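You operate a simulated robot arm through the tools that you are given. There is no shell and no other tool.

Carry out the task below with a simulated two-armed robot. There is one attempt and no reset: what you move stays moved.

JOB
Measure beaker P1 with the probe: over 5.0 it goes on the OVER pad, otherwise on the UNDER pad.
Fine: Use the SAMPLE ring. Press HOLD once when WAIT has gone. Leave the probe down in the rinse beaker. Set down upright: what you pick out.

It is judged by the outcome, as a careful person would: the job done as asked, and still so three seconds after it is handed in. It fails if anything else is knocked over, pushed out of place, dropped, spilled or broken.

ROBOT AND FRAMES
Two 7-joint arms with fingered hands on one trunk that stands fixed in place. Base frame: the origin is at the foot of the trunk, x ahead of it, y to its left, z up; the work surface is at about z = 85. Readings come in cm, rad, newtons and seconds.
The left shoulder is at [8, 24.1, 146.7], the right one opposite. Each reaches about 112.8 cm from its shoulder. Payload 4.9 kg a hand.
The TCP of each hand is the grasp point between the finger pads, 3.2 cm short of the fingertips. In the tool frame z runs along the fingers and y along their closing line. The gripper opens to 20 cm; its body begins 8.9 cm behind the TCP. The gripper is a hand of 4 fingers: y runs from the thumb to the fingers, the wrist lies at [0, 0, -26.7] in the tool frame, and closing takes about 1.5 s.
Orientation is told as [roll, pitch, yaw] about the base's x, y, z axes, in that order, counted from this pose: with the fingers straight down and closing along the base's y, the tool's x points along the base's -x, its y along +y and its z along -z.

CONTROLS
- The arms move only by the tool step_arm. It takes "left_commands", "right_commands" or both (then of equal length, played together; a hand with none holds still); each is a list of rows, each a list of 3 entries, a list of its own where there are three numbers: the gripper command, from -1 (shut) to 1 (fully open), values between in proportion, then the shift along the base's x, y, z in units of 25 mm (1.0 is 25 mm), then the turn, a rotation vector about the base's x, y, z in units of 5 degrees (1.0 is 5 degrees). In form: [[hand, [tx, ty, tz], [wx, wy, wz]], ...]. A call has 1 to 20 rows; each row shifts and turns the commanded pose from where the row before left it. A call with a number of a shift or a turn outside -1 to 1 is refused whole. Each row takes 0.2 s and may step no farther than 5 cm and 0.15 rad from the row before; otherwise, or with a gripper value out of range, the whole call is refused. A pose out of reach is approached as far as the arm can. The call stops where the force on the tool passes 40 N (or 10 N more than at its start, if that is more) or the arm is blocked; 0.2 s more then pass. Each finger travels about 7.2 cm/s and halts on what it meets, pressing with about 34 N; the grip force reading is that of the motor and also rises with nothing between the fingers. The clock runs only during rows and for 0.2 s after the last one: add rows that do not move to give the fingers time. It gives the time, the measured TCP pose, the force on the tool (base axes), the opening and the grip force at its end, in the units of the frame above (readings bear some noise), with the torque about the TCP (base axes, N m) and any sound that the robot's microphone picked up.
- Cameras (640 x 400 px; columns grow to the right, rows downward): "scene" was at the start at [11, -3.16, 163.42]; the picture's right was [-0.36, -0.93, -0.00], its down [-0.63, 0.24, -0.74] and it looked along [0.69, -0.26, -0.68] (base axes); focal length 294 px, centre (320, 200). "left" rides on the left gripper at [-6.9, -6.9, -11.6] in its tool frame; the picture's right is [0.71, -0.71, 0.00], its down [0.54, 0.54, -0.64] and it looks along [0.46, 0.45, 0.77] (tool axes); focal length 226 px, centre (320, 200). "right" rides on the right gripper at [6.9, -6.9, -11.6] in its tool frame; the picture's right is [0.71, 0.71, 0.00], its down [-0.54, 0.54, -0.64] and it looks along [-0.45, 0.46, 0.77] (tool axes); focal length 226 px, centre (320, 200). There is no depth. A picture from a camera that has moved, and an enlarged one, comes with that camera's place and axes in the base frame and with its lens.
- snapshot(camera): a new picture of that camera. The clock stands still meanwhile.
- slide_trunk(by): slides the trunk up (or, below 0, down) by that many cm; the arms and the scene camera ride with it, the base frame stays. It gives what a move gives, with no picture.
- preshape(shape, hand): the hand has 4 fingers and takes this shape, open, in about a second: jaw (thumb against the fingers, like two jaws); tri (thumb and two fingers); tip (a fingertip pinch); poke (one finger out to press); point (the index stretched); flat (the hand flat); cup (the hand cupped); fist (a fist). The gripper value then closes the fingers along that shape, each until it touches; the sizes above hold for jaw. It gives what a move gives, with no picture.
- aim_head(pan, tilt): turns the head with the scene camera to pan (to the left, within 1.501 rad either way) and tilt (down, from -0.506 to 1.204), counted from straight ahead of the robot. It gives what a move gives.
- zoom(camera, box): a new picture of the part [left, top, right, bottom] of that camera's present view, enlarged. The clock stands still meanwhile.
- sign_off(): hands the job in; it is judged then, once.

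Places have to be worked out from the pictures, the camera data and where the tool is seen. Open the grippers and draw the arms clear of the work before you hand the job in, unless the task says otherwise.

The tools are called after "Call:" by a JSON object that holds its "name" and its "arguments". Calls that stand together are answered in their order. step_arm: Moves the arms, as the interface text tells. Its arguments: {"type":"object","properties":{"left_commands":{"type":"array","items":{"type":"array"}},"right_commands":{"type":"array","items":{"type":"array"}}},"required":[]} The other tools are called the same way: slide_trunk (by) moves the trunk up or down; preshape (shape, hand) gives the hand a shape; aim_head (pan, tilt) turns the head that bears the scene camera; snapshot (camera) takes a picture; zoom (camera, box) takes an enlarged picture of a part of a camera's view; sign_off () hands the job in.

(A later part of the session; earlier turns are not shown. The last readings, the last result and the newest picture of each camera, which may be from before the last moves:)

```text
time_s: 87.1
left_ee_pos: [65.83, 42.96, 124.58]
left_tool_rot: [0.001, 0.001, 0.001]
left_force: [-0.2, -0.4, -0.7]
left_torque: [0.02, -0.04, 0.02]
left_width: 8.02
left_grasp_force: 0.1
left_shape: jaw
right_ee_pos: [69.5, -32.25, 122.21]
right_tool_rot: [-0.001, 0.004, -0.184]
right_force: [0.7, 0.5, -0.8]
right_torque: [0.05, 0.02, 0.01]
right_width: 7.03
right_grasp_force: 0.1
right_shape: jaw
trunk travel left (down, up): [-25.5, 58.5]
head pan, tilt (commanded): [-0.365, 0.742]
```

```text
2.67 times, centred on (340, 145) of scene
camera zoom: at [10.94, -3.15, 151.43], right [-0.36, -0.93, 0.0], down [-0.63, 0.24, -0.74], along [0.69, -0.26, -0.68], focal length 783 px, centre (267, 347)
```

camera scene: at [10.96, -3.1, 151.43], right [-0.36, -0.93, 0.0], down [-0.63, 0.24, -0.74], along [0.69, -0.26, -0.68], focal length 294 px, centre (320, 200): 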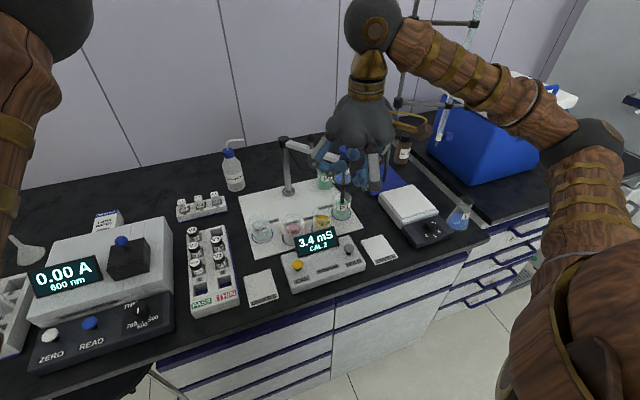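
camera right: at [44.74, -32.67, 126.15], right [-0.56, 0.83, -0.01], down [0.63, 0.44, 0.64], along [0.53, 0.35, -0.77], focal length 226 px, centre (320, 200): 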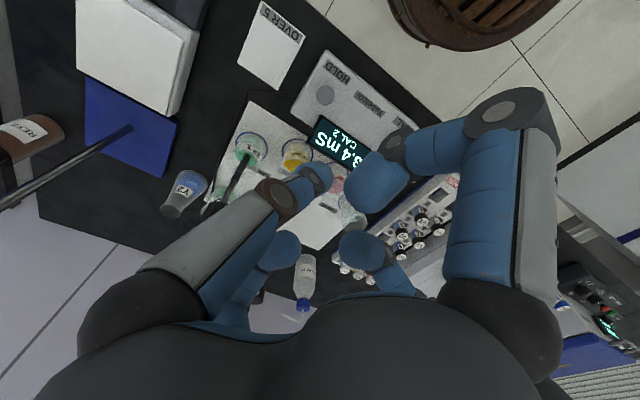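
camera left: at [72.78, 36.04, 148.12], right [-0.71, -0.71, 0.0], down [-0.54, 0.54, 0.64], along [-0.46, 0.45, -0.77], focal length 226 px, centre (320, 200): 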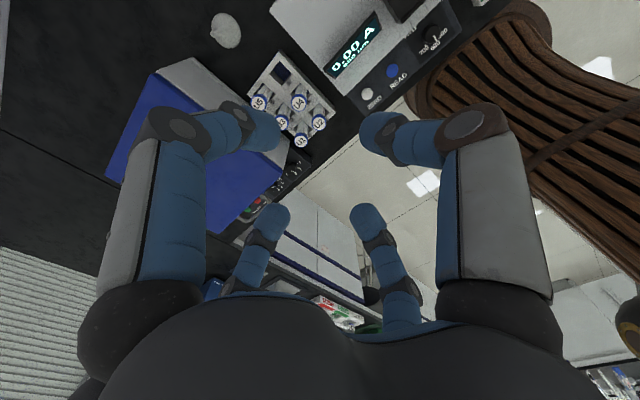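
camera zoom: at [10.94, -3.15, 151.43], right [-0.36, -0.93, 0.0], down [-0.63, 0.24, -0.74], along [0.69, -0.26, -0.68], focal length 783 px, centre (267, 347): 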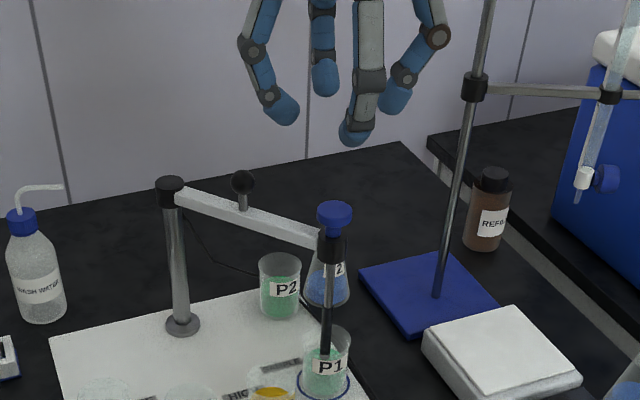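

The cap is centred below the hand to within 0.2 cm. I descend to z≈110.7 around it.

Call:
{"name": "step_arm", "arguments": {"right_commands": [[-0.3, [0.02, -0.03, -0.6], [0, 0, 0]], [-0.3, [0.02, -0.03, -0.6], [0, 0, 0]], [-0.3, [0, 0, -0.6], [0, 0, 0]], [-0.3, [0, 0, -0.6], [0, 0, 0]], [-0.3, [0, 0, -0.6], [0, 0, 0]], [-0.3, [0, 0, -0.6], [0, 0, 0]], [-0.3, [0, 0, -0.5], [0, 0, 0]], [-0.3, [0, 0, -0.4], [0, 0, 0]], [-0.3, [0, 0, 0], [0, 0, 0]]]}}

Call:
{"name": "zoom", "arguments": {"camera": "right", "box": [220, 60, 420, 260]}}

Call:
{"name": "zoom", "arguments": {"camera": "scene", "box": [280, 100, 400, 220]}}

```text
time_s: 89.1
left_ee_pos: [65.8, 43.02, 124.48]
left_tool_rot: [0.0, -0.001, 0.0]
left_force: [0.3, 0.3, 0.2]
left_torque: [-0.01, 0.04, 0.0]
left_width: 8.02
left_grasp_force: 0.0
left_shape: jaw
right_ee_pos: [69.58, -32.3, 110.8]
right_tool_rot: [-0.001, 0.005, -0.184]
right_force: [-0.8, 0.0, 0.2]
right_torque: [-0.02, -0.02, 0.0]
right_width: 7.05
right_grasp_force: 0.1
right_shape: jaw
trunk travel left (down, up): [-25.5, 58.5]
head pan, tilt (commanded): [-0.365, 0.742]
```

```text
2.00 times, centred on (320, 160) of right
camera zoom: at [61.4, -37.77, 122.46], right [-0.57, 0.82, 0.0], down [0.63, 0.43, 0.64], along [0.53, 0.36, -0.77], focal length 452 px, centre (320, 280)
```

zoom: 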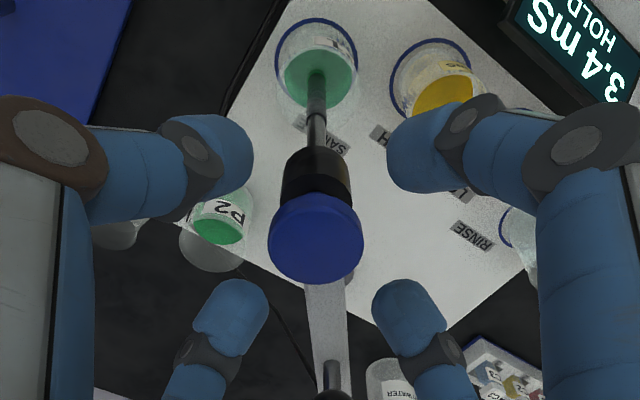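

```text
3.33 times, centred on (340, 160) of scene
camera zoom: at [11.0, -3.12, 151.42], right [-0.36, -0.93, 0.0], down [-0.63, 0.24, -0.74], along [0.69, -0.26, -0.68], focal length 979 px, centre (253, 333)
```

zoom: 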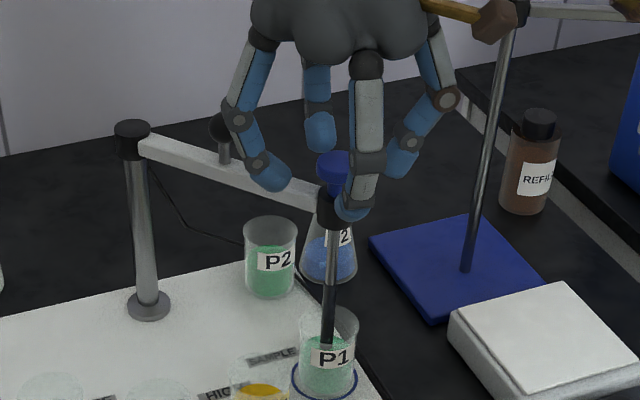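

Cap centred between the fingertips. I close on it.

Call:
{"name": "step_arm", "arguments": {"right_commands": [[-0.35, [0.03, -0.05, 0], [0, 0, 0]], [-0.45, [0, 0, 0], [0, 0, 0]], [-0.55, [0, 0, 0], [0, 0, 0]], [-0.65, [0, 0, 0], [0, 0, 0]], [-0.75, [0, 0, 0], [0, 0, 0]], [-0.8, [0, 0, 0], [0, 0, 0]], [-0.8, [0, 0, 0], [0, 0, 0]], [-0.8, [0, 0, 0], [0, 0, 0]]]}}

Call:
{"name": "step_arm", "arguments": {"right_commands": [[-0.8, [0, 0, 0.2], [0, 0, 0]], [-0.8, [0, 0, 0.2], [0, 0, 0]], [-0.8, [0, 0, 0.2], [0, 0, 0]], [-0.8, [0, 0, 0.2], [0, 0, 0]]]}}

Call:
{"name": "zoom", "arguments": {"camera": "right", "box": [220, 60, 420, 260]}}

Call:
{"name": "zoom", "arguments": {"camera": "scene", "box": [280, 100, 400, 220]}}

```text
time_s: 90.9
left_ee_pos: [65.8, 42.94, 124.43]
left_tool_rot: [0.0, 0.003, -0.001]
left_force: [0.6, 0.4, -0.5]
left_torque: [-0.06, -0.02, 0.0]
left_width: 8.04
left_grasp_force: 0.1
left_shape: jaw
right_ee_pos: [69.59, -32.52, 110.87]
right_tool_rot: [0.002, 0.007, -0.187]
right_force: [-0.5, 0.4, -2.1]
right_torque: [-0.04, 0.05, 0.01]
right_width: 2.94
right_grasp_force: 33.7
right_shape: jaw
trunk travel left (down, up): [-25.5, 58.5]
head pan, tilt (commanded): [-0.365, 0.742]
```

```text
time_s: 91.9
left_ee_pos: [65.83, 43.12, 124.48]
left_tool_rot: [0.001, 0.001, 0.0]
left_force: [0.3, -1.0, 0.9]
left_torque: [0.01, 0.02, 0.02]
left_width: 8.03
left_grasp_force: 0.1
left_shape: jaw
right_ee_pos: [69.52, -32.42, 112.95]
right_tool_rot: [0.0, 0.004, -0.185]
right_force: [-0.4, -0.6, -0.4]
right_torque: [-0.03, -0.02, 0.02]
right_width: 2.94
right_grasp_force: 34.2
right_shape: jaw
trunk travel left (down, up): [-25.5, 58.5]
head pan, tilt (commanded): [-0.365, 0.742]
```

```text
2.00 times, centred on (320, 160) of right
camera zoom: at [61.47, -37.93, 124.55], right [-0.56, 0.83, 0.0], down [0.63, 0.43, 0.64], along [0.53, 0.36, -0.77], focal length 452 px, centre (320, 280)
```

zoom: 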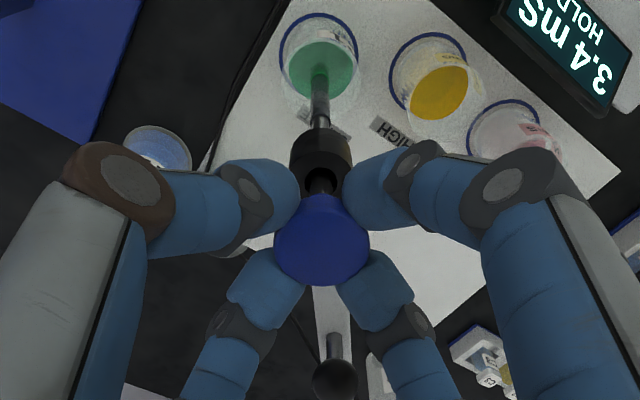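

```text
3.33 times, centred on (340, 160) of scene
camera zoom: at [11.01, -3.12, 151.42], right [-0.36, -0.93, 0.0], down [-0.63, 0.24, -0.74], along [0.69, -0.26, -0.68], focal length 979 px, centre (253, 333)
```

zoom: 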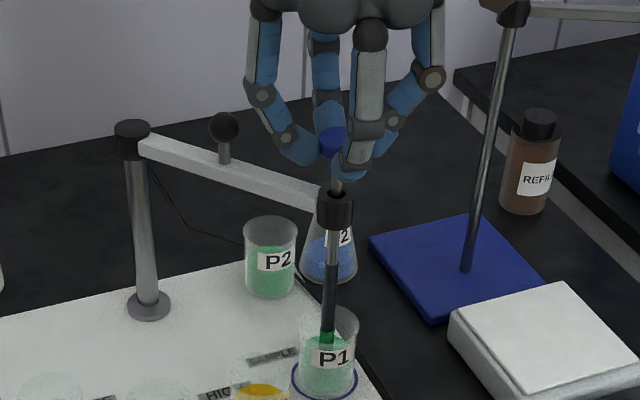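

The probe rises again. I lift to just under the stop (z≈118.2).

Call:
{"name": "step_arm", "arguments": {"right_commands": [[-0.8, [0, 0, 0.25], [0, 0, 0]], [-0.8, [0, 0, 0.25], [0, 0, 0]], [-0.8, [0, 0, 0.25], [0, 0, 0]], [-0.8, [0, 0, 0.25], [0, 0, 0]], [-0.8, [0, 0, 0.25], [0, 0, 0]], [-0.8, [0, 0, 0.25], [0, 0, 0]], [-0.8, [0, 0, 0.25], [0, 0, 0]], [-0.8, [0, 0, 0.25], [0, 0, 0]], [-0.8, [0, 0, 0.1], [0, 0, 0]], [-0.8, [0, 0, 0], [0, 0, 0]]]}}

Call:
{"name": "zoom", "arguments": {"camera": "scene", "box": [270, 100, 390, 250]}}

Call:
{"name": "zoom", "arguments": {"camera": "right", "box": [220, 40, 420, 240]}}

```text
time_s: 94.1
left_ee_pos: [65.98, 42.98, 124.58]
left_tool_rot: [0.001, 0.001, -0.001]
left_force: [0.6, 0.3, -0.2]
left_torque: [0.0, 0.04, -0.02]
left_width: 8.05
left_grasp_force: 0.0
left_shape: jaw
right_ee_pos: [69.56, -32.47, 118.17]
right_tool_rot: [0.002, 0.004, -0.186]
right_force: [0.0, -0.2, 0.0]
right_torque: [0.01, 0.03, 0.02]
right_width: 2.93
right_grasp_force: 34.8
right_shape: jaw
trunk travel left (down, up): [-25.5, 58.5]
head pan, tilt (commanded): [-0.365, 0.742]
```

```text
2.67 times, centred on (330, 175) of scene
camera zoom: at [11.02, -3.13, 151.42], right [-0.36, -0.93, 0.0], down [-0.63, 0.24, -0.74], along [0.69, -0.26, -0.68], focal length 783 px, centre (293, 267)
```

zoom: 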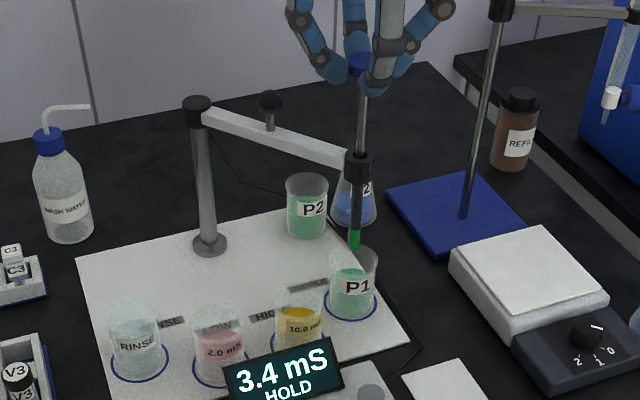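

```text
2.00 times, centred on (320, 140) of right
camera zoom: at [61.49, -37.95, 129.73], right [-0.56, 0.83, 0.0], down [0.63, 0.43, 0.64], along [0.53, 0.36, -0.77], focal length 452 px, centre (320, 320)
```

zoom: 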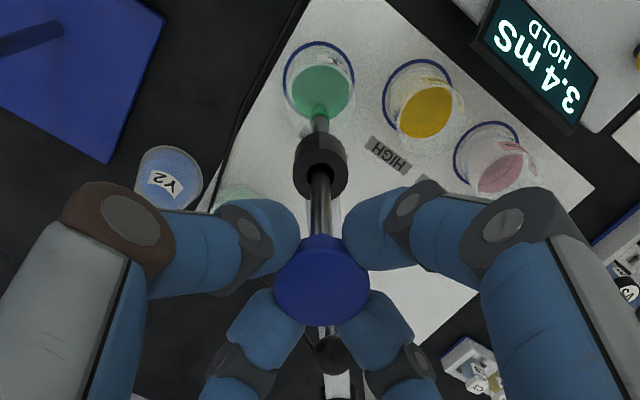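

The tip is ~2 cm above the rims, display holds 3.4 mS. I swing back toward RINSE: first half of the arc.

Call:
{"name": "step_arm", "arguments": {"right_commands": [[-0.8, [-0.337, 0.438, 0], [0, 0, -0.8]], [-0.8, [-0.305, 0.459, 0], [0, 0, -0.8]], [-0.8, [-0.273, 0.48, 0], [0, 0, -0.8]], [-0.8, [-0.238, 0.498, 0], [0, 0, -0.8]], [-0.8, [-0.203, 0.513, 0], [0, 0, -0.8]], [-0.8, [-0.167, 0.526, 0], [0, 0, -0.8]], [-0.8, [-0.129, 0.537, 0], [0, 0, -0.8]], [-0.8, [-0.092, 0.544, 0], [0, 0, -0.8]], [-0.8, [-0.053, 0.549, 0], [0, 0, -0.8]], [-0.8, [-0.016, 0.551, 0], [0, 0, -0.8]]]}}

Call:
{"name": "zoom", "arguments": {"camera": "scene", "box": [220, 100, 380, 260]}}

```text
time_s: 96.3
left_ee_pos: [65.92, 42.96, 124.55]
left_tool_rot: [0.0, 0.002, 0.0]
left_force: [0.5, -0.1, 0.0]
left_torque: [-0.04, -0.01, 0.01]
left_width: 8.03
left_grasp_force: 0.0
left_shape: jaw
right_ee_pos: [65.2, -19.86, 117.93]
right_tool_rot: [0.0, 0.006, -0.884]
right_force: [4.4, -0.6, -0.6]
right_torque: [0.05, -0.12, 0.1]
right_width: 2.91
right_grasp_force: 34.3
right_shape: jaw
trunk travel left (down, up): [-25.5, 58.5]
head pan, tilt (commanded): [-0.365, 0.742]
```

```text
2.50 times, centred on (300, 180) of scene
camera zoom: at [11.1, -3.08, 151.41], right [-0.36, -0.93, 0.0], down [-0.63, 0.24, -0.74], along [0.69, -0.26, -0.68], focal length 734 px, centre (370, 250)
```

zoom: 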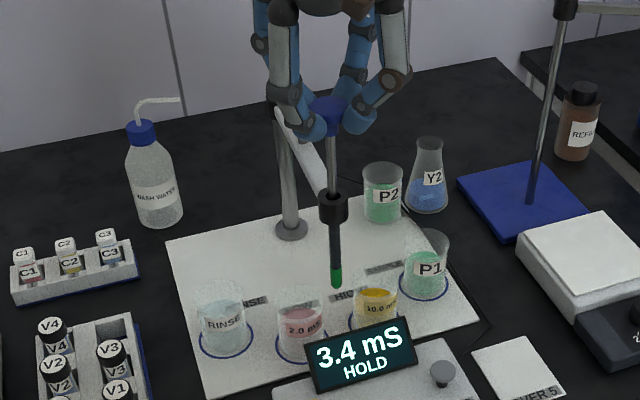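

Halfway, forces small. I continue with the second half of the arc to RINSE.

Call:
{"name": "step_arm", "arguments": {"right_commands": [[-0.8, [0.034, 0.552, 0.02], [0, 0, -0.8]], [-0.8, [0.072, 0.548, 0.02], [0, 0, -0.8]], [-0.8, [0.105, 0.543, 0], [0, 0, -0.8]], [-0.8, [0.138, 0.534, 0], [0, 0, -0.8]], [-0.8, [0.174, 0.524, 0], [0, 0, -0.8]], [-0.8, [0.21, 0.51, 0], [0, 0, -0.8]]]}}

Call:
{"name": "zoom", "arguments": {"camera": "scene", "box": [200, 100, 360, 260]}}

```text
time_s: 97.7
left_ee_pos: [65.81, 43.1, 124.52]
left_tool_rot: [-0.001, 0.002, 0.001]
left_force: [-0.1, 0.1, 0.1]
left_torque: [-0.03, 0.05, -0.02]
left_width: 8.05
left_grasp_force: 0.0
left_shape: jaw
right_ee_pos: [66.95, -11.72, 118.32]
right_tool_rot: [-0.003, 0.001, -1.305]
right_force: [-3.2, 1.4, -1.9]
right_torque: [0.08, 0.09, 0.03]
right_width: 2.92
right_grasp_force: 33.6
right_shape: jaw
trunk travel left (down, up): [-25.5, 58.5]
head pan, tilt (commanded): [-0.365, 0.742]
```

```text
2.50 times, centred on (280, 180) of scene
camera zoom: at [11.01, -3.05, 151.42], right [-0.36, -0.93, 0.0], down [-0.63, 0.24, -0.74], along [0.69, -0.26, -0.68], focal length 734 px, centre (420, 250)
```

zoom: 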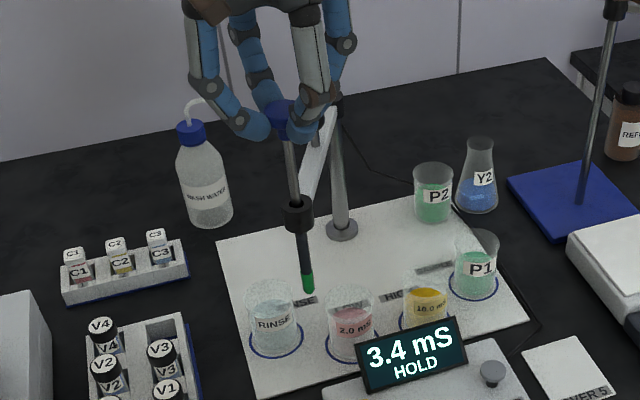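

Nearly there; four more steps bring the probe over the RINSE beaker.

Call:
{"name": "step_arm", "arguments": {"right_commands": [[-0.8, [0.23, 0.494, 0], [0, 0, -0.8]], [-0.8, [0.265, 0.476, 0], [0, 0, -0.8]], [-0.8, [0.296, 0.455, 0], [0, 0, -0.8]], [-0.8, [0.219, 0.296, 0], [0, 0, -0.54]], [-0.8, [0, 0, 0], [0, 0, 0]]]}}

Call:
{"name": "zoom", "arguments": {"camera": "scene", "box": [220, 130, 320, 250]}}

Call:
{"name": "zoom", "arguments": {"camera": "right", "box": [270, 50, 370, 150]}}

```text
time_s: 98.9
left_ee_pos: [65.85, 42.91, 124.56]
left_tool_rot: [0.0, 0.001, 0.0]
left_force: [-0.3, -0.3, -0.2]
left_torque: [0.01, 0.02, 0.02]
left_width: 8.04
left_grasp_force: 0.1
left_shape: jaw
right_ee_pos: [69.54, -7.45, 118.13]
right_tool_rot: [0.001, 0.006, -1.559]
right_force: [1.7, -2.0, -0.9]
right_torque: [0.04, -0.01, 0.09]
right_width: 2.94
right_grasp_force: 33.6
right_shape: jaw
trunk travel left (down, up): [-25.5, 58.5]
head pan, tilt (commanded): [-0.365, 0.742]
```

```text
3.33 times, centred on (270, 190) of scene
camera zoom: at [11.03, -3.19, 151.42], right [-0.36, -0.93, 0.0], down [-0.63, 0.24, -0.74], along [0.69, -0.26, -0.68], focal length 979 px, centre (487, 233)
```

zoom: 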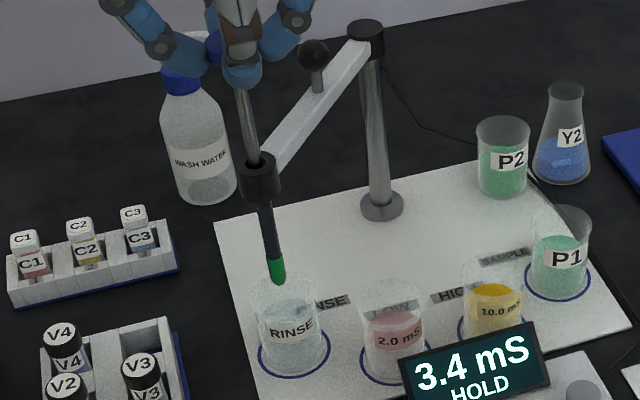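

```text
4.00 times, centred on (320, 100) of right
camera zoom: at [62.45, -0.68, 129.75], right [0.7, 0.72, 0.0], down [0.55, -0.54, 0.64], along [0.46, -0.45, -0.77], focal length 904 px, centre (320, 600)
```

zoom: 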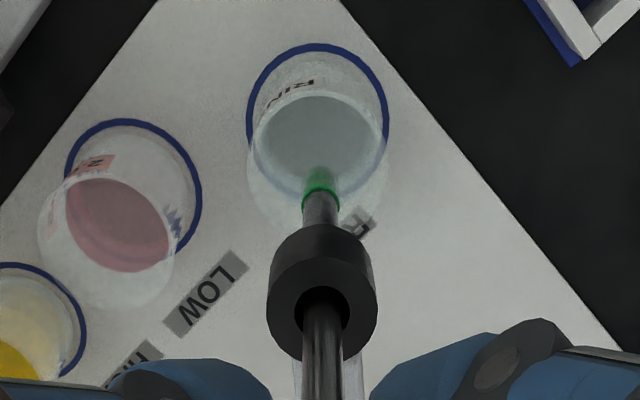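

The probe is above the RINSE beaker, inside its rim. I lower it, half first.

Call:
{"name": "step_arm", "arguments": {"right_commands": [[-0.8, [0, 0, -0.2], [0, 0, 0]], [-0.8, [0, 0, -0.2], [0, 0, 0]], [-0.8, [0, 0, -0.2], [0, 0, 0]], [-0.8, [0, 0, -0.2], [0, 0, 0]], [-0.8, [0, 0, -0.2], [0, 0, 0]]]}}

Call:
{"name": "zoom", "arguments": {"camera": "scene", "box": [220, 160, 320, 260]}}

Call:
{"name": "zoom", "arguments": {"camera": "right", "box": [270, 50, 370, 150]}}

```text
time_s: 100.1
left_ee_pos: [65.96, 43.01, 124.51]
left_tool_rot: [-0.002, 0.001, 0.0]
left_force: [-0.1, -0.2, -0.1]
left_torque: [0.02, -0.01, -0.01]
left_width: 8.05
left_grasp_force: 0.1
left_shape: jaw
right_ee_pos: [69.53, -7.49, 115.56]
right_tool_rot: [-0.001, 0.005, -1.558]
right_force: [4.9, -3.8, -0.1]
right_torque: [-0.04, -0.14, 0.09]
right_width: 2.93
right_grasp_force: 34.3
right_shape: jaw
trunk travel left (down, up): [-25.5, 58.5]
head pan, tilt (commanded): [-0.365, 0.742]
```

```text
4.00 times, centred on (270, 210) of scene
camera zoom: at [11.1, -3.19, 151.41], right [-0.36, -0.93, 0.0], down [-0.63, 0.24, -0.74], along [0.69, -0.26, -0.68], focal length 1175 px, centre (520, 160)
```

zoom: 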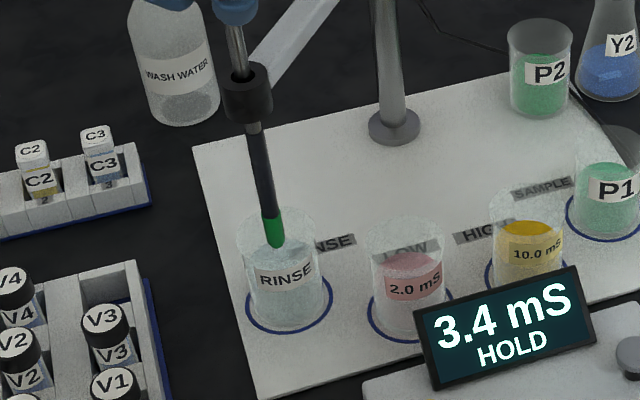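

```text
4.00 times, centred on (320, 100) of right
camera zoom: at [62.43, -0.7, 127.22], right [0.7, 0.72, 0.0], down [0.55, -0.54, 0.64], along [0.46, -0.45, -0.77], focal length 904 px, centre (320, 600)
```

zoom: 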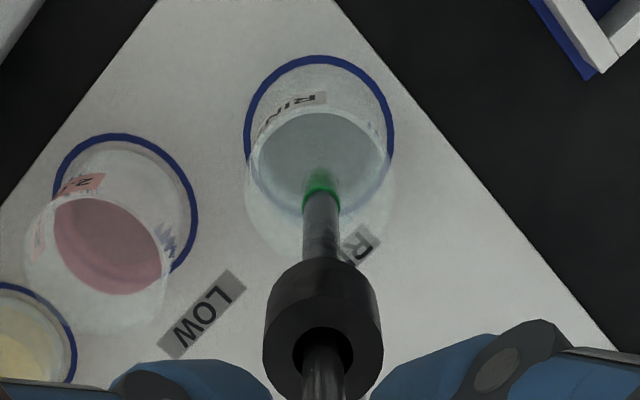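

The tip has entered the beaker near its centre. I lower the remaining ~4.7 cm.

Call:
{"name": "step_arm", "arguments": {"right_commands": [[-0.8, [0, 0, -0.25], [0, 0, 0]], [-0.8, [0, 0, -0.25], [0, 0, 0]], [-0.8, [0, 0, -0.25], [0, 0, 0]], [-0.8, [0, 0, -0.25], [0, 0, 0]], [-0.8, [0, 0, -0.25], [0, 0, 0]], [-0.8, [0, 0, -0.25], [0, 0, 0]], [-0.8, [0, 0, -0.2], [0, 0, 0]], [-0.8, [0, 0, -0.1], [0, 0, 0]], [-0.8, [0, 0, -0.06], [0, 0, 0]]]}}

Call:
{"name": "zoom", "arguments": {"camera": "scene", "box": [220, 140, 320, 260]}}

```text
time_s: 102.1
left_ee_pos: [65.94, 42.93, 124.47]
left_tool_rot: [-0.001, 0.001, 0.0]
left_force: [0.5, -0.1, -0.1]
left_torque: [0.01, 0.0, 0.01]
left_width: 8.03
left_grasp_force: 0.1
left_shape: jaw
right_ee_pos: [69.52, -7.5, 111.17]
right_tool_rot: [-0.001, 0.005, -1.558]
right_force: [6.1, -4.7, -0.3]
right_torque: [-0.05, -0.17, 0.07]
right_width: 2.92
right_grasp_force: 33.9
right_shape: jaw
trunk travel left (down, up): [-25.5, 58.5]
head pan, tilt (commanded): [-0.365, 0.742]
```

```text
3.33 times, centred on (270, 200) of scene
camera zoom: at [11.11, -3.19, 151.41], right [-0.36, -0.93, 0.0], down [-0.63, 0.24, -0.74], along [0.69, -0.26, -0.68], focal length 979 px, centre (487, 200)
```

zoom: 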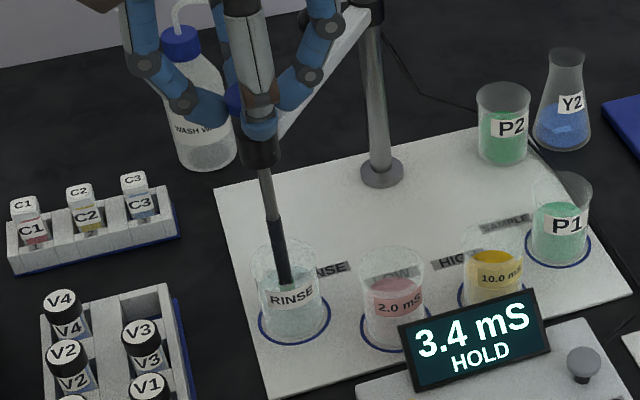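

I lower the last 0.3 cm, relax the slight sideways load and release.

Call:
{"name": "step_arm", "arguments": {"right_commands": [[-0.8, [0.03, -0.025, -0.06], [0, 0, 0]], [-0.8, [0.02, -0.015, -0.06], [0, 0, 0]], [-0.8, [0, 0, 0], [0, 0, 0]]]}}

Call:
{"name": "step_arm", "arguments": {"right_commands": [[-0.7, [0, 0, 0], [0, 0, 0]], [-0.65, [0, 0, 0], [0, 0, 0]], [-0.58, [0, 0, 0], [0, 0, 0]], [-0.5, [0, 0, 0], [0, 0, 0]], [-0.42, [0, 0, 0], [0, 0, 0]], [-0.35, [0, 0, 0], [0, 0, 0]], [-0.3, [0, 0, 0], [0, 0, 0]], [-0.3, [0, 0, 0], [0, 0, 0]]]}}

Call:
{"name": "zoom", "arguments": {"camera": "right", "box": [220, 60, 420, 260]}}

Call:
{"name": "zoom", "arguments": {"camera": "scene", "box": [220, 140, 320, 260]}}

```text
time_s: 102.9
left_ee_pos: [65.93, 43.04, 124.6]
left_tool_rot: [0.0, -0.001, 0.002]
left_force: [1.3, 0.9, 0.1]
left_torque: [0.03, 0.02, -0.01]
left_width: 8.04
left_grasp_force: 0.0
left_shape: jaw
right_ee_pos: [69.53, -7.53, 110.8]
right_tool_rot: [0.0, 0.004, -1.558]
right_force: [-0.4, 0.2, -0.5]
right_torque: [0.04, 0.01, 0.05]
right_width: 2.9
right_grasp_force: 34.1
right_shape: jaw
trunk travel left (down, up): [-25.5, 58.5]
head pan, tilt (commanded): [-0.365, 0.742]
```

```text
time_s: 104.7
left_ee_pos: [65.83, 42.99, 124.54]
left_tool_rot: [0.001, 0.001, 0.0]
left_force: [0.6, 0.0, 0.8]
left_torque: [0.02, -0.02, 0.01]
left_width: 8.02
left_grasp_force: 0.0
left_shape: jaw
right_ee_pos: [69.64, -7.44, 110.81]
right_tool_rot: [0.0, 0.005, -1.558]
right_force: [0.2, 0.3, -0.1]
right_torque: [0.03, -0.01, -0.02]
right_width: 6.97
right_grasp_force: 0.1
right_shape: jaw
trunk travel left (down, up): [-25.5, 58.5]
head pan, tilt (commanded): [-0.365, 0.742]
```

```text
2.00 times, centred on (320, 160) of right
camera zoom: at [62.51, -0.71, 122.43], right [0.7, 0.72, 0.0], down [0.55, -0.54, 0.64], along [0.46, -0.45, -0.77], focal length 452 px, centre (320, 280)
```

zoom: 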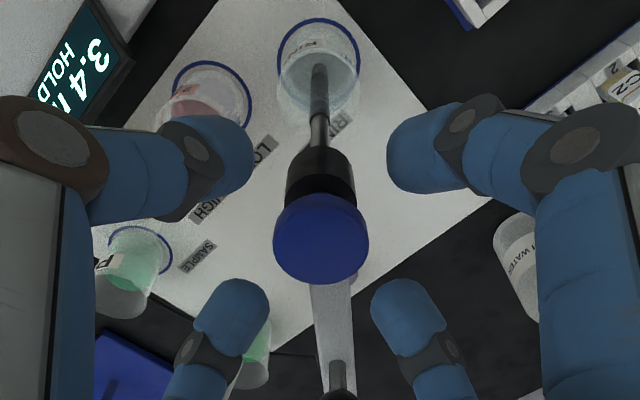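

```text
3.33 times, centred on (270, 200) of scene
camera zoom: at [11.01, -3.13, 151.42], right [-0.36, -0.93, 0.0], down [-0.63, 0.24, -0.74], along [0.69, -0.26, -0.68], focal length 979 px, centre (487, 200)
```

zoom: 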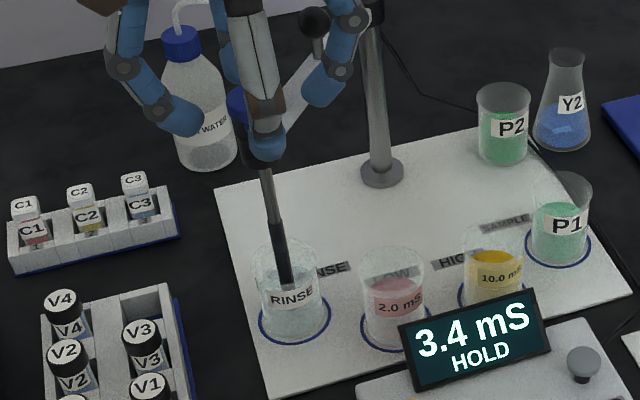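

Probe released and down in the RINSE beaker; display holds 3.4 mS. I raise the hand and move back above P1 at the SAMPLE ring with yaw −110°.

Call:
{"name": "step_arm", "arguments": {"right_commands": [[-0.3, [0, 0, 0.5], [0, 0, 0]], [-0.3, [0, 0, 0.7], [0, 0, 0]], [-0.3, [0, 0, 0.7], [0, 0, 0]], [-0.3, [0, 0, 0.7], [0, 0, 0]], [-0.3, [0, 0, 0.7], [0, 0, 0]], [-0.3, [0, 0, 0.7], [0, 0, 0]], [-0.3, [0, 0, 0.5], [0, 0, 0]]]}}

Call:
{"name": "step_arm", "arguments": {"right_commands": [[-0.24, [0, -0.72, 0], [0, 0, -0.295]], [-0.24, [0, -0.72, 0], [0, 0, -0.295]], [-0.24, [0, -0.72, 0], [0, 0, -0.295]], [-0.24, [0, -0.72, 0], [0, 0, -0.295]], [-0.24, [0, -0.72, 0], [0, 0, -0.295]], [-0.24, [0, -0.72, 0], [0, 0, -0.295]], [-0.24, [0, -0.72, 0], [0, 0, -0.295]], [-0.24, [0, -0.72, 0], [0, 0, -0.295]], [-0.24, [0, -0.72, 0], [0, 0, -0.295]], [-0.24, [0, -0.72, 0], [0, 0, -0.295]], [-0.24, [0, -0.72, 0], [0, 0, -0.295]], [-0.24, [0, -0.72, 0], [0, 0, -0.295]], [-0.24, [0, -0.72, 0], [0, 0, -0.295]], [-0.24, [-0.03, -0.69, 0], [0, 0, -0.295]], [-0.24, [0, 0, 0], [0, 0, 0]]]}}

Call:
{"name": "zoom", "arguments": {"camera": "right", "box": [220, 20, 420, 220]}}

Call:
{"name": "snapshot", "arguments": {"camera": "scene"}}

```text
time_s: 106.3
left_ee_pos: [65.86, 43.05, 124.55]
left_tool_rot: [0.001, -0.001, 0.002]
left_force: [0.5, 0.2, 0.2]
left_torque: [-0.03, 0.01, 0.01]
left_width: 8.02
left_grasp_force: 0.2
left_shape: jaw
right_ee_pos: [69.51, -7.56, 122.12]
right_tool_rot: [0.001, 0.004, -1.558]
right_force: [-0.5, -0.1, -0.6]
right_torque: [0.02, 0.0, -0.01]
right_width: 6.93
right_grasp_force: 0.0
right_shape: jaw
trunk travel left (down, up): [-25.5, 58.5]
head pan, tilt (commanded): [-0.365, 0.742]
```

```text
time_s: 109.5
left_ee_pos: [65.92, 43.07, 124.47]
left_tool_rot: [0.0, 0.001, -0.001]
left_force: [-0.4, 0.3, -0.6]
left_torque: [-0.01, 0.01, 0.0]
left_width: 8.04
left_grasp_force: 0.1
left_shape: jaw
right_ee_pos: [69.4, -32.59, 122.17]
right_tool_rot: [-0.001, 0.003, -1.917]
right_force: [0.5, -0.2, -0.7]
right_torque: [-0.02, -0.03, 0.0]
right_width: 7.56
right_grasp_force: 0.0
right_shape: jaw
trunk travel left (down, up): [-25.5, 58.5]
head pan, tilt (commanded): [-0.365, 0.742]
```

```text
2.00 times, centred on (320, 120) of right
camera zoom: at [65.15, -23.79, 133.77], right [0.91, 0.42, 0.0], down [0.32, -0.7, 0.64], along [0.27, -0.58, -0.77], focal length 452 px, centre (320, 360)
```

zoom: 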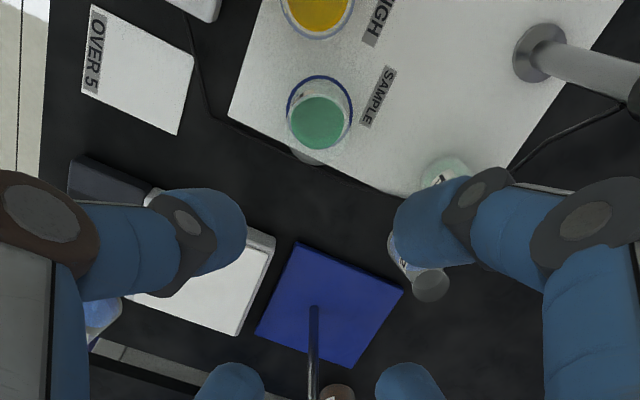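

```text
taken
camera scene: at [11.03, -3.09, 151.42], right [-0.36, -0.93, 0.0], down [-0.63, 0.24, -0.74], along [0.69, -0.26, -0.68], focal length 294 px, centre (320, 200)
```

scene: 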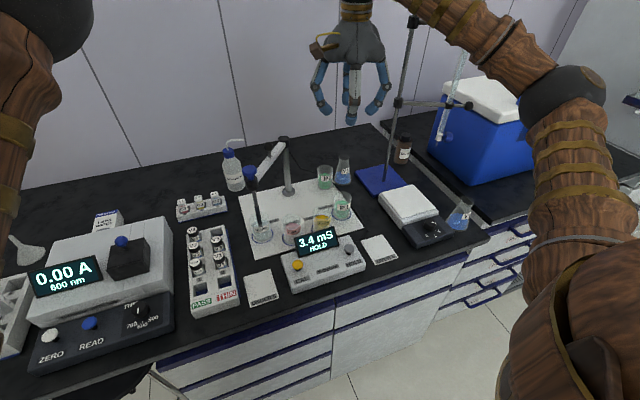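

P1 is right under the hand. I descend to z≈97 and check alignment.

Call:
{"name": "step_arm", "arguments": {"right_commands": [[-0.24, [0, 0, -0.7], [0, 0, 0]], [-0.24, [0, 0, -0.8], [0, 0, 0]], [-0.24, [0, 0, -0.8], [0, 0, 0]], [-0.24, [0, 0, -0.8], [0, 0, 0]], [-0.24, [0, 0, -0.8], [0, 0, 0]], [-0.24, [0, 0, -0.8], [0, 0, 0]], [-0.24, [0, 0, -0.8], [0, 0, 0]], [-0.24, [0, 0, -0.8], [0, 0, 0]], [-0.24, [0, 0, -0.8], [0, 0, 0]], [-0.24, [0, 0, -0.8], [0, 0, 0]], [-0.24, [0, 0, -0.8], [0, 0, 0]], [-0.24, [0, 0, -0.8], [0, 0, 0]], [-0.24, [0, 0, -0.6], [0, 0, 0]], [-0.24, [0, 0, 0], [0, 0, 0]]]}}

Call:
{"name": "zoom", "arguments": {"camera": "right", "box": [220, 60, 420, 260]}}

Call:
{"name": "zoom", "arguments": {"camera": "scene", "box": [290, 130, 390, 250]}}

```text
time_s: 112.5
left_ee_pos: [65.87, 43.01, 124.55]
left_tool_rot: [0.0, 0.001, 0.0]
left_force: [-0.2, -1.1, -0.1]
left_torque: [0.0, -0.04, -0.01]
left_width: 8.03
left_grasp_force: 0.0
left_shape: jaw
right_ee_pos: [69.39, -32.61, 96.78]
right_tool_rot: [0.002, 0.004, -1.92]
right_force: [-0.1, 0.4, 0.3]
right_torque: [-0.01, 0.0, 0.01]
right_width: 7.57
right_grasp_force: 0.1
right_shape: jaw
trunk travel left (down, up): [-25.5, 58.5]
head pan, tilt (commanded): [-0.365, 0.742]
```

```text
2.00 times, centred on (320, 160) of right
camera zoom: at [65.14, -23.79, 108.38], right [0.91, 0.42, 0.0], down [0.32, -0.7, 0.64], along [0.27, -0.58, -0.77], focal length 452 px, centre (320, 280)
```

zoom: 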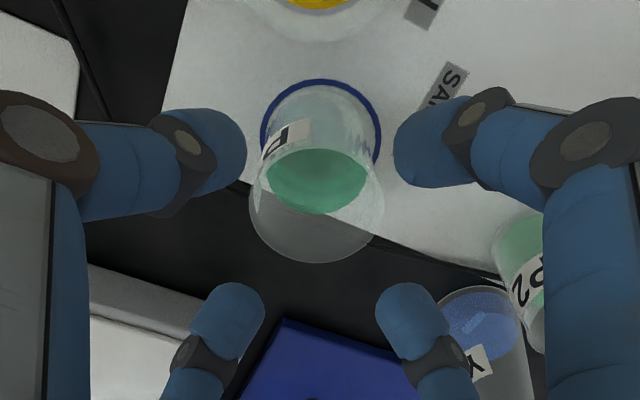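

```text
3.33 times, centred on (340, 190) of scene
camera zoom: at [10.98, -3.12, 151.43], right [-0.36, -0.93, 0.0], down [-0.63, 0.24, -0.74], along [0.69, -0.26, -0.68], focal length 979 px, centre (253, 233)
```

zoom: 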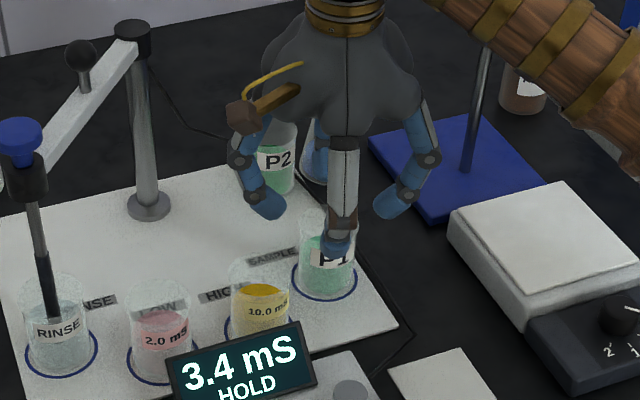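

Aligned; I lower to z≈92.4 and close on P1.

Call:
{"name": "step_arm", "arguments": {"right_commands": [[-0.24, [0, 0, -0.45], [0, 0, 0]], [-0.24, [0, 0, -0.45], [0, 0, 0]], [-0.24, [0, 0, -0.45], [0, 0, 0]], [-0.24, [0, 0, -0.4], [0, 0, 0]], [-0.24, [0, 0, 0], [0, 0, 0]]]}}

Call:
{"name": "zoom", "arguments": {"camera": "right", "box": [220, 60, 420, 260]}}

Call:
{"name": "step_arm", "arguments": {"right_commands": [[-0.35, [0, 0, 0], [0, 0, 0]], [-0.42, [0, 0, 0], [0, 0, 0]], [-0.5, [0, 0, 0], [0, 0, 0]], [-0.55, [0, 0, 0], [0, 0, 0]], [-0.6, [0, 0, 0], [0, 0, 0]], [-0.6, [0, 0, 0], [0, 0, 0]], [-0.6, [0, 0, 0], [0, 0, 0]]]}}

Call:
{"name": "zoom", "arguments": {"camera": "right", "box": [220, 60, 420, 260]}}

```text
time_s: 113.7
left_ee_pos: [65.99, 43.08, 124.58]
left_tool_rot: [-0.001, -0.002, 0.001]
left_force: [0.6, -0.1, 0.1]
left_torque: [0.02, 0.01, -0.02]
left_width: 8.04
left_grasp_force: 0.1
left_shape: jaw
right_ee_pos: [69.45, -32.55, 92.42]
right_tool_rot: [0.0, 0.007, -1.918]
right_force: [0.0, 0.1, -0.9]
right_torque: [0.0, 0.03, 0.04]
right_width: 7.56
right_grasp_force: 0.1
right_shape: jaw
trunk travel left (down, up): [-25.5, 58.5]
head pan, tilt (commanded): [-0.365, 0.742]
```

```text
2.00 times, centred on (320, 160) of right
camera zoom: at [65.16, -23.85, 104.03], right [0.91, 0.42, 0.0], down [0.32, -0.7, 0.64], along [0.27, -0.58, -0.77], focal length 452 px, centre (320, 280)
```

zoom: 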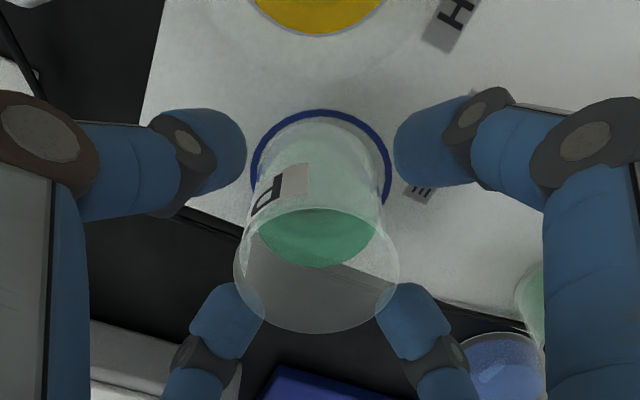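

```text
time_s: 115.3
left_ee_pos: [65.91, 42.88, 124.54]
left_tool_rot: [0.0, 0.0, -0.001]
left_force: [0.1, -0.7, -0.7]
left_torque: [0.0, 0.04, 0.02]
left_width: 8.05
left_grasp_force: 0.0
left_shape: jaw
right_ee_pos: [69.47, -32.7, 92.46]
right_tool_rot: [0.0, 0.004, -1.918]
right_force: [0.0, 0.6, -0.3]
right_torque: [-0.02, 0.0, 0.0]
right_width: 4.46
right_grasp_force: 33.7
right_shape: jaw
trunk travel left (down, up): [-25.5, 58.5]
head pan, tilt (commanded): [-0.365, 0.742]
```

```text
2.00 times, centred on (320, 160) of right
camera zoom: at [65.18, -23.86, 104.02], right [0.91, 0.42, 0.0], down [0.32, -0.7, 0.64], along [0.27, -0.58, -0.77], focal length 452 px, centre (320, 280)
```

zoom: 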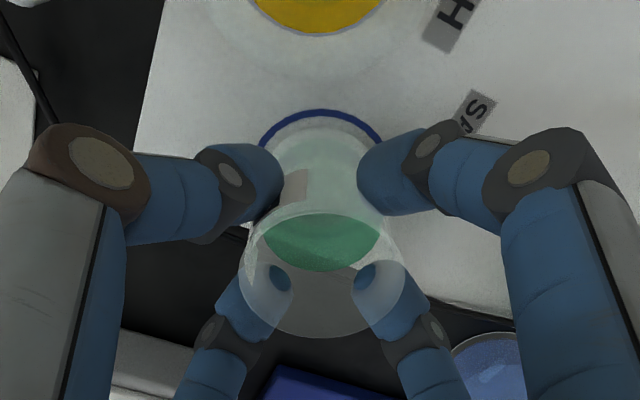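

P1 is gripped again (33.7 N). I lift gently, then up to z≈120.

Call:
{"name": "step_arm", "arguments": {"right_commands": [[-0.6, [0, 0, 0.2], [0, 0, 0]], [-0.6, [0, 0, 0.2], [0, 0, 0]], [-0.6, [0, 0, 0.3], [0, 0, 0]], [-0.6, [0, 0, 0.3], [0, 0, 0]]]}}

Call:
{"name": "zoom", "arguments": {"camera": "right", "box": [220, 60, 420, 260]}}

Call:
{"name": "zoom", "arguments": {"camera": "scene", "box": [290, 130, 390, 250]}}

```text
time_s: 116.3
left_ee_pos: [65.85, 43.05, 124.61]
left_tool_rot: [0.0, -0.001, -0.001]
left_force: [0.4, -0.1, 0.4]
left_torque: [0.01, -0.02, 0.01]
left_width: 8.04
left_grasp_force: 0.1
left_shape: jaw
right_ee_pos: [69.45, -32.63, 94.95]
right_tool_rot: [-0.001, 0.005, -1.92]
right_force: [-0.3, 0.4, 0.1]
right_torque: [0.01, 0.0, 0.03]
right_width: 4.48
right_grasp_force: 34.9
right_shape: jaw
trunk travel left (down, up): [-25.5, 58.5]
head pan, tilt (commanded): [-0.365, 0.742]
```

```text
2.00 times, centred on (320, 160) of right
camera zoom: at [65.1, -23.83, 106.55], right [0.91, 0.42, 0.0], down [0.32, -0.7, 0.64], along [0.27, -0.58, -0.77], focal length 452 px, centre (320, 280)
```

zoom: 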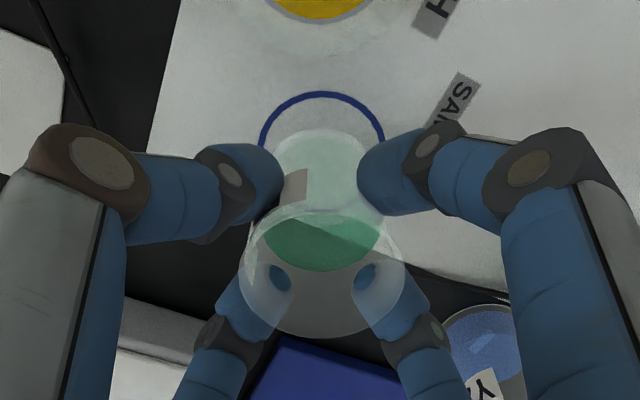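

```text
3.33 times, centred on (340, 190) of scene
camera zoom: at [11.0, -3.12, 151.42], right [-0.36, -0.93, 0.0], down [-0.63, 0.24, -0.74], along [0.69, -0.26, -0.68], focal length 979 px, centre (253, 233)
```

zoom: 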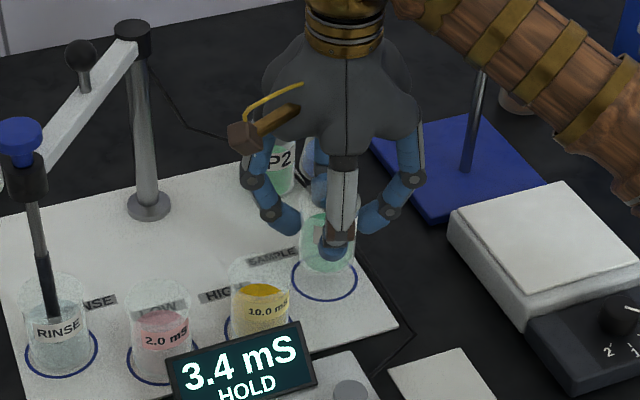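

P1 is up and upright. I raise it to z≈120.

Call:
{"name": "step_arm", "arguments": {"right_commands": [[-0.6, [0, 0, 0.4], [0, 0, 0]], [-0.6, [0, 0, 0.6], [0, 0, 0]], [-0.6, [0, 0, 0.6], [0, 0, 0]], [-0.6, [0, 0, 0.6], [0, 0, 0]], [-0.6, [0, 0, 0.6], [0, 0, 0]], [-0.6, [0, 0, 0.6], [0, 0, 0]], [-0.6, [0, 0, 0.6], [0, 0, 0]], [-0.6, [0, 0, 0.6], [0, 0, 0]], [-0.6, [0, 0, 0.6], [0, 0, 0]], [-0.6, [0, 0, 0.6], [0, 0, 0]], [-0.6, [0, 0, 0.6], [0, 0, 0]], [-0.6, [0, 0, 0.6], [0, 0, 0]], [-0.6, [0, 0, 0.6], [0, 0, 0]], [-0.6, [0, 0, 0.6], [0, 0, 0]], [-0.6, [0, 0, 0.6], [0, 0, 0]], [-0.6, [0, 0, 0.6], [0, 0, 0]], [-0.6, [0, 0, 0.6], [0, 0, 0]]]}}

Call:
{"name": "zoom", "arguments": {"camera": "scene", "box": [160, 180, 340, 320]}}

```text
time_s: 119.9
left_ee_pos: [65.77, 43.09, 124.58]
left_tool_rot: [0.0, 0.0, 0.0]
left_force: [-0.3, -0.9, 0.1]
left_torque: [-0.01, 0.02, -0.01]
left_width: 8.03
left_grasp_force: 0.1
left_shape: jaw
right_ee_pos: [69.4, -32.64, 119.93]
right_tool_rot: [-0.001, 0.004, -1.919]
right_force: [0.5, 0.2, -1.1]
right_torque: [-0.02, 0.0, 0.02]
right_width: 4.5
right_grasp_force: 34.4
right_shape: jaw
trunk travel left (down, up): [-25.5, 58.5]
head pan, tilt (commanded): [-0.365, 0.742]
```

```text
2.86 times, centred on (250, 250) of scene
camera zoom: at [10.97, -3.1, 151.42], right [-0.36, -0.93, 0.0], down [-0.63, 0.24, -0.74], along [0.69, -0.26, -0.68], focal length 839 px, centre (520, 57)
```

zoom: 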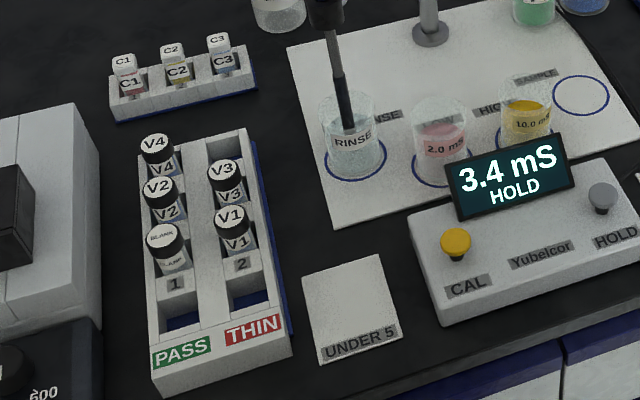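

UNDER pad spans about x 49–58, y −7…0.4. I carry P1 to above (53.4,-3.7), turning to −135° so the fingers sit diagonally between rack and meter.

Call:
{"name": "step_arm", "arguments": {"right_commands": [[-0.6, [-0.16, 0.29, 0], [0, 0, -0.25]], [-0.6, [-0.32, 0.579, 0], [0, 0, -0.25]], [-0.6, [-0.32, 0.579, 0], [0, 0, -0.25]], [-0.6, [-0.32, 0.579, 0], [0, 0, -0.25]], [-0.6, [-0.32, 0.579, 0], [0, 0, -0.25]], [-0.6, [-0.32, 0.579, 0], [0, 0, -0.25]], [-0.6, [-0.32, 0.579, 0], [0, 0, -0.25]], [-0.6, [-0.32, 0.579, 0], [0, 0, -0.25]], [-0.6, [-0.32, 0.579, 0], [0, 0, -0.25]], [-0.6, [-0.32, 0.579, 0], [0, 0, -0.25]], [-0.6, [-0.32, 0.579, 0], [0, 0, -0.25]], [-0.6, [-0.32, 0.579, 0], [0, 0, -0.25]], [-0.6, [-0.32, 0.579, 0], [0, 0, -0.25]], [-0.6, [-0.32, 0.579, 0], [0, 0, -0.25]], [-0.6, [-0.32, 0.579, 0], [0, 0, -0.25]], [-0.6, [-0.32, 0.579, 0], [0, 0, -0.25]], [-0.6, [-0.32, 0.579, 0], [0, 0, -0.25]], [-0.6, [-0.32, 0.579, 0], [0, 0, -0.25]], [-0.6, [-0.32, 0.579, 0], [0, 0, -0.25]], [-0.6, [-0.32, 0.579, 0], [0, 0, -0.25]]]}}

Call:
{"name": "snapshot", "arguments": {"camera": "scene"}}

Call:
{"name": "snapshot", "arguments": {"camera": "right"}}

```text
time_s: 124.1
left_ee_pos: [65.93, 43.12, 124.51]
left_tool_rot: [0.0, 0.001, 0.0]
left_force: [-0.8, 0.4, 0.7]
left_torque: [-0.02, -0.01, 0.02]
left_width: 8.04
left_grasp_force: 0.0
left_shape: jaw
right_ee_pos: [53.95, -4.44, 119.88]
right_tool_rot: [0.002, 0.003, -2.354]
right_force: [-0.5, 0.1, -1.2]
right_torque: [-0.03, 0.04, 0.01]
right_width: 4.49
right_grasp_force: 33.9
right_shape: jaw
trunk travel left (down, up): [-25.5, 58.5]
head pan, tilt (commanded): [-0.365, 0.742]
```

```text
taken
camera scene: at [11.01, -3.04, 151.42], right [-0.36, -0.93, 0.0], down [-0.63, 0.24, -0.74], along [0.69, -0.26, -0.68], focal length 294 px, centre (320, 200)
```

scene: 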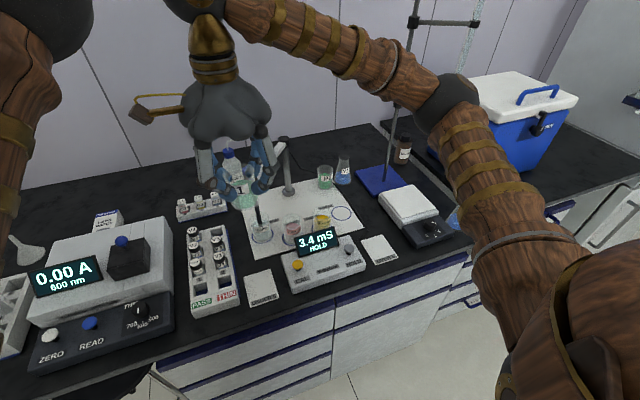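

```text
taken
camera right: at [53.76, 5.38, 131.59], right [1.0, 0.0, 0.0], down [0.0, -0.77, 0.64], along [0.0, -0.64, -0.77], focal length 226 px, centre (320, 200)
```

right: 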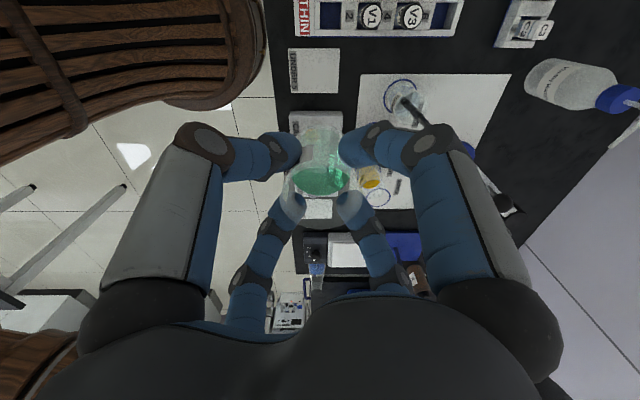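

Pad centre ≈(53.0,-3.35) from both cameras. I shift to (53.3,-3.6) and descend to z≈96.5.

Call:
{"name": "step_arm", "arguments": {"right_commands": [[-0.6, [-0.09, 0.11, -0.3], [0, 0, 0]], [-0.6, [-0.09, 0.11, -0.6], [0, 0, 0]], [-0.6, [-0.08, 0.11, -0.6], [0, 0, 0]], [-0.6, [0, 0, -0.6], [0, 0, 0]], [-0.6, [0, 0, -0.6], [0, 0, 0]], [-0.6, [0, 0, -0.6], [0, 0, 0]], [-0.6, [0, 0, -0.6], [0, 0, 0]], [-0.6, [0, 0, -0.6], [0, 0, 0]], [-0.6, [0, 0, -0.6], [0, 0, 0]], [-0.6, [0, 0, -0.6], [0, 0, 0]], [-0.6, [0, 0, -0.6], [0, 0, 0]], [-0.6, [0, 0, -0.6], [0, 0, 0]], [-0.6, [0, 0, -0.6], [0, 0, 0]], [-0.6, [0, 0, -0.6], [0, 0, 0]], [-0.6, [0, 0, -0.6], [0, 0, 0]], [-0.6, [0, 0, -0.6], [0, 0, 0]], [-0.6, [0, 0, 0], [0, 0, 0]]]}}

Call:
{"name": "zoom", "arguments": {"camera": "scene", "box": [170, 180, 350, 320]}}

Call:
{"name": "snapshot", "arguments": {"camera": "right"}}

```text
time_s: 127.7
left_ee_pos: [65.89, 43.02, 124.51]
left_tool_rot: [-0.001, -0.001, -0.001]
left_force: [0.1, 0.9, -0.5]
left_torque: [-0.03, -0.04, 0.01]
left_width: 8.04
left_grasp_force: 0.0
left_shape: jaw
right_ee_pos: [53.31, -3.62, 96.59]
right_tool_rot: [0.0, 0.003, -2.355]
right_force: [-0.1, -0.3, 0.0]
right_torque: [-0.05, 0.03, -0.02]
right_width: 4.47
right_grasp_force: 34.1
right_shape: jaw
trunk travel left (down, up): [-25.5, 58.5]
head pan, tilt (commanded): [-0.365, 0.742]
```

```text
2.86 times, centred on (260, 250) of scene
camera zoom: at [11.0, -3.11, 151.42], right [-0.36, -0.93, 0.0], down [-0.63, 0.24, -0.74], along [0.69, -0.26, -0.68], focal length 839 px, centre (491, 57)
```

zoom: 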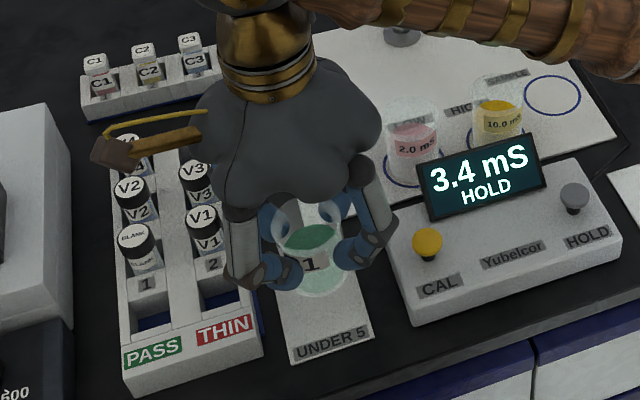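

```text
taken
camera right: at [53.13, 6.07, 108.18], right [1.0, 0.0, 0.0], down [0.0, -0.77, 0.64], along [0.0, -0.64, -0.77], focal length 226 px, centre (320, 200)
```

right: 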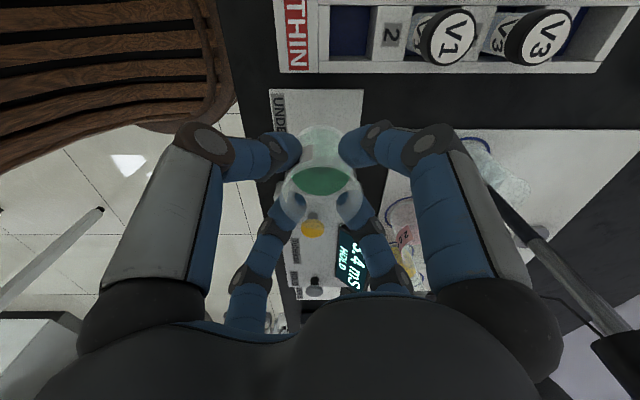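

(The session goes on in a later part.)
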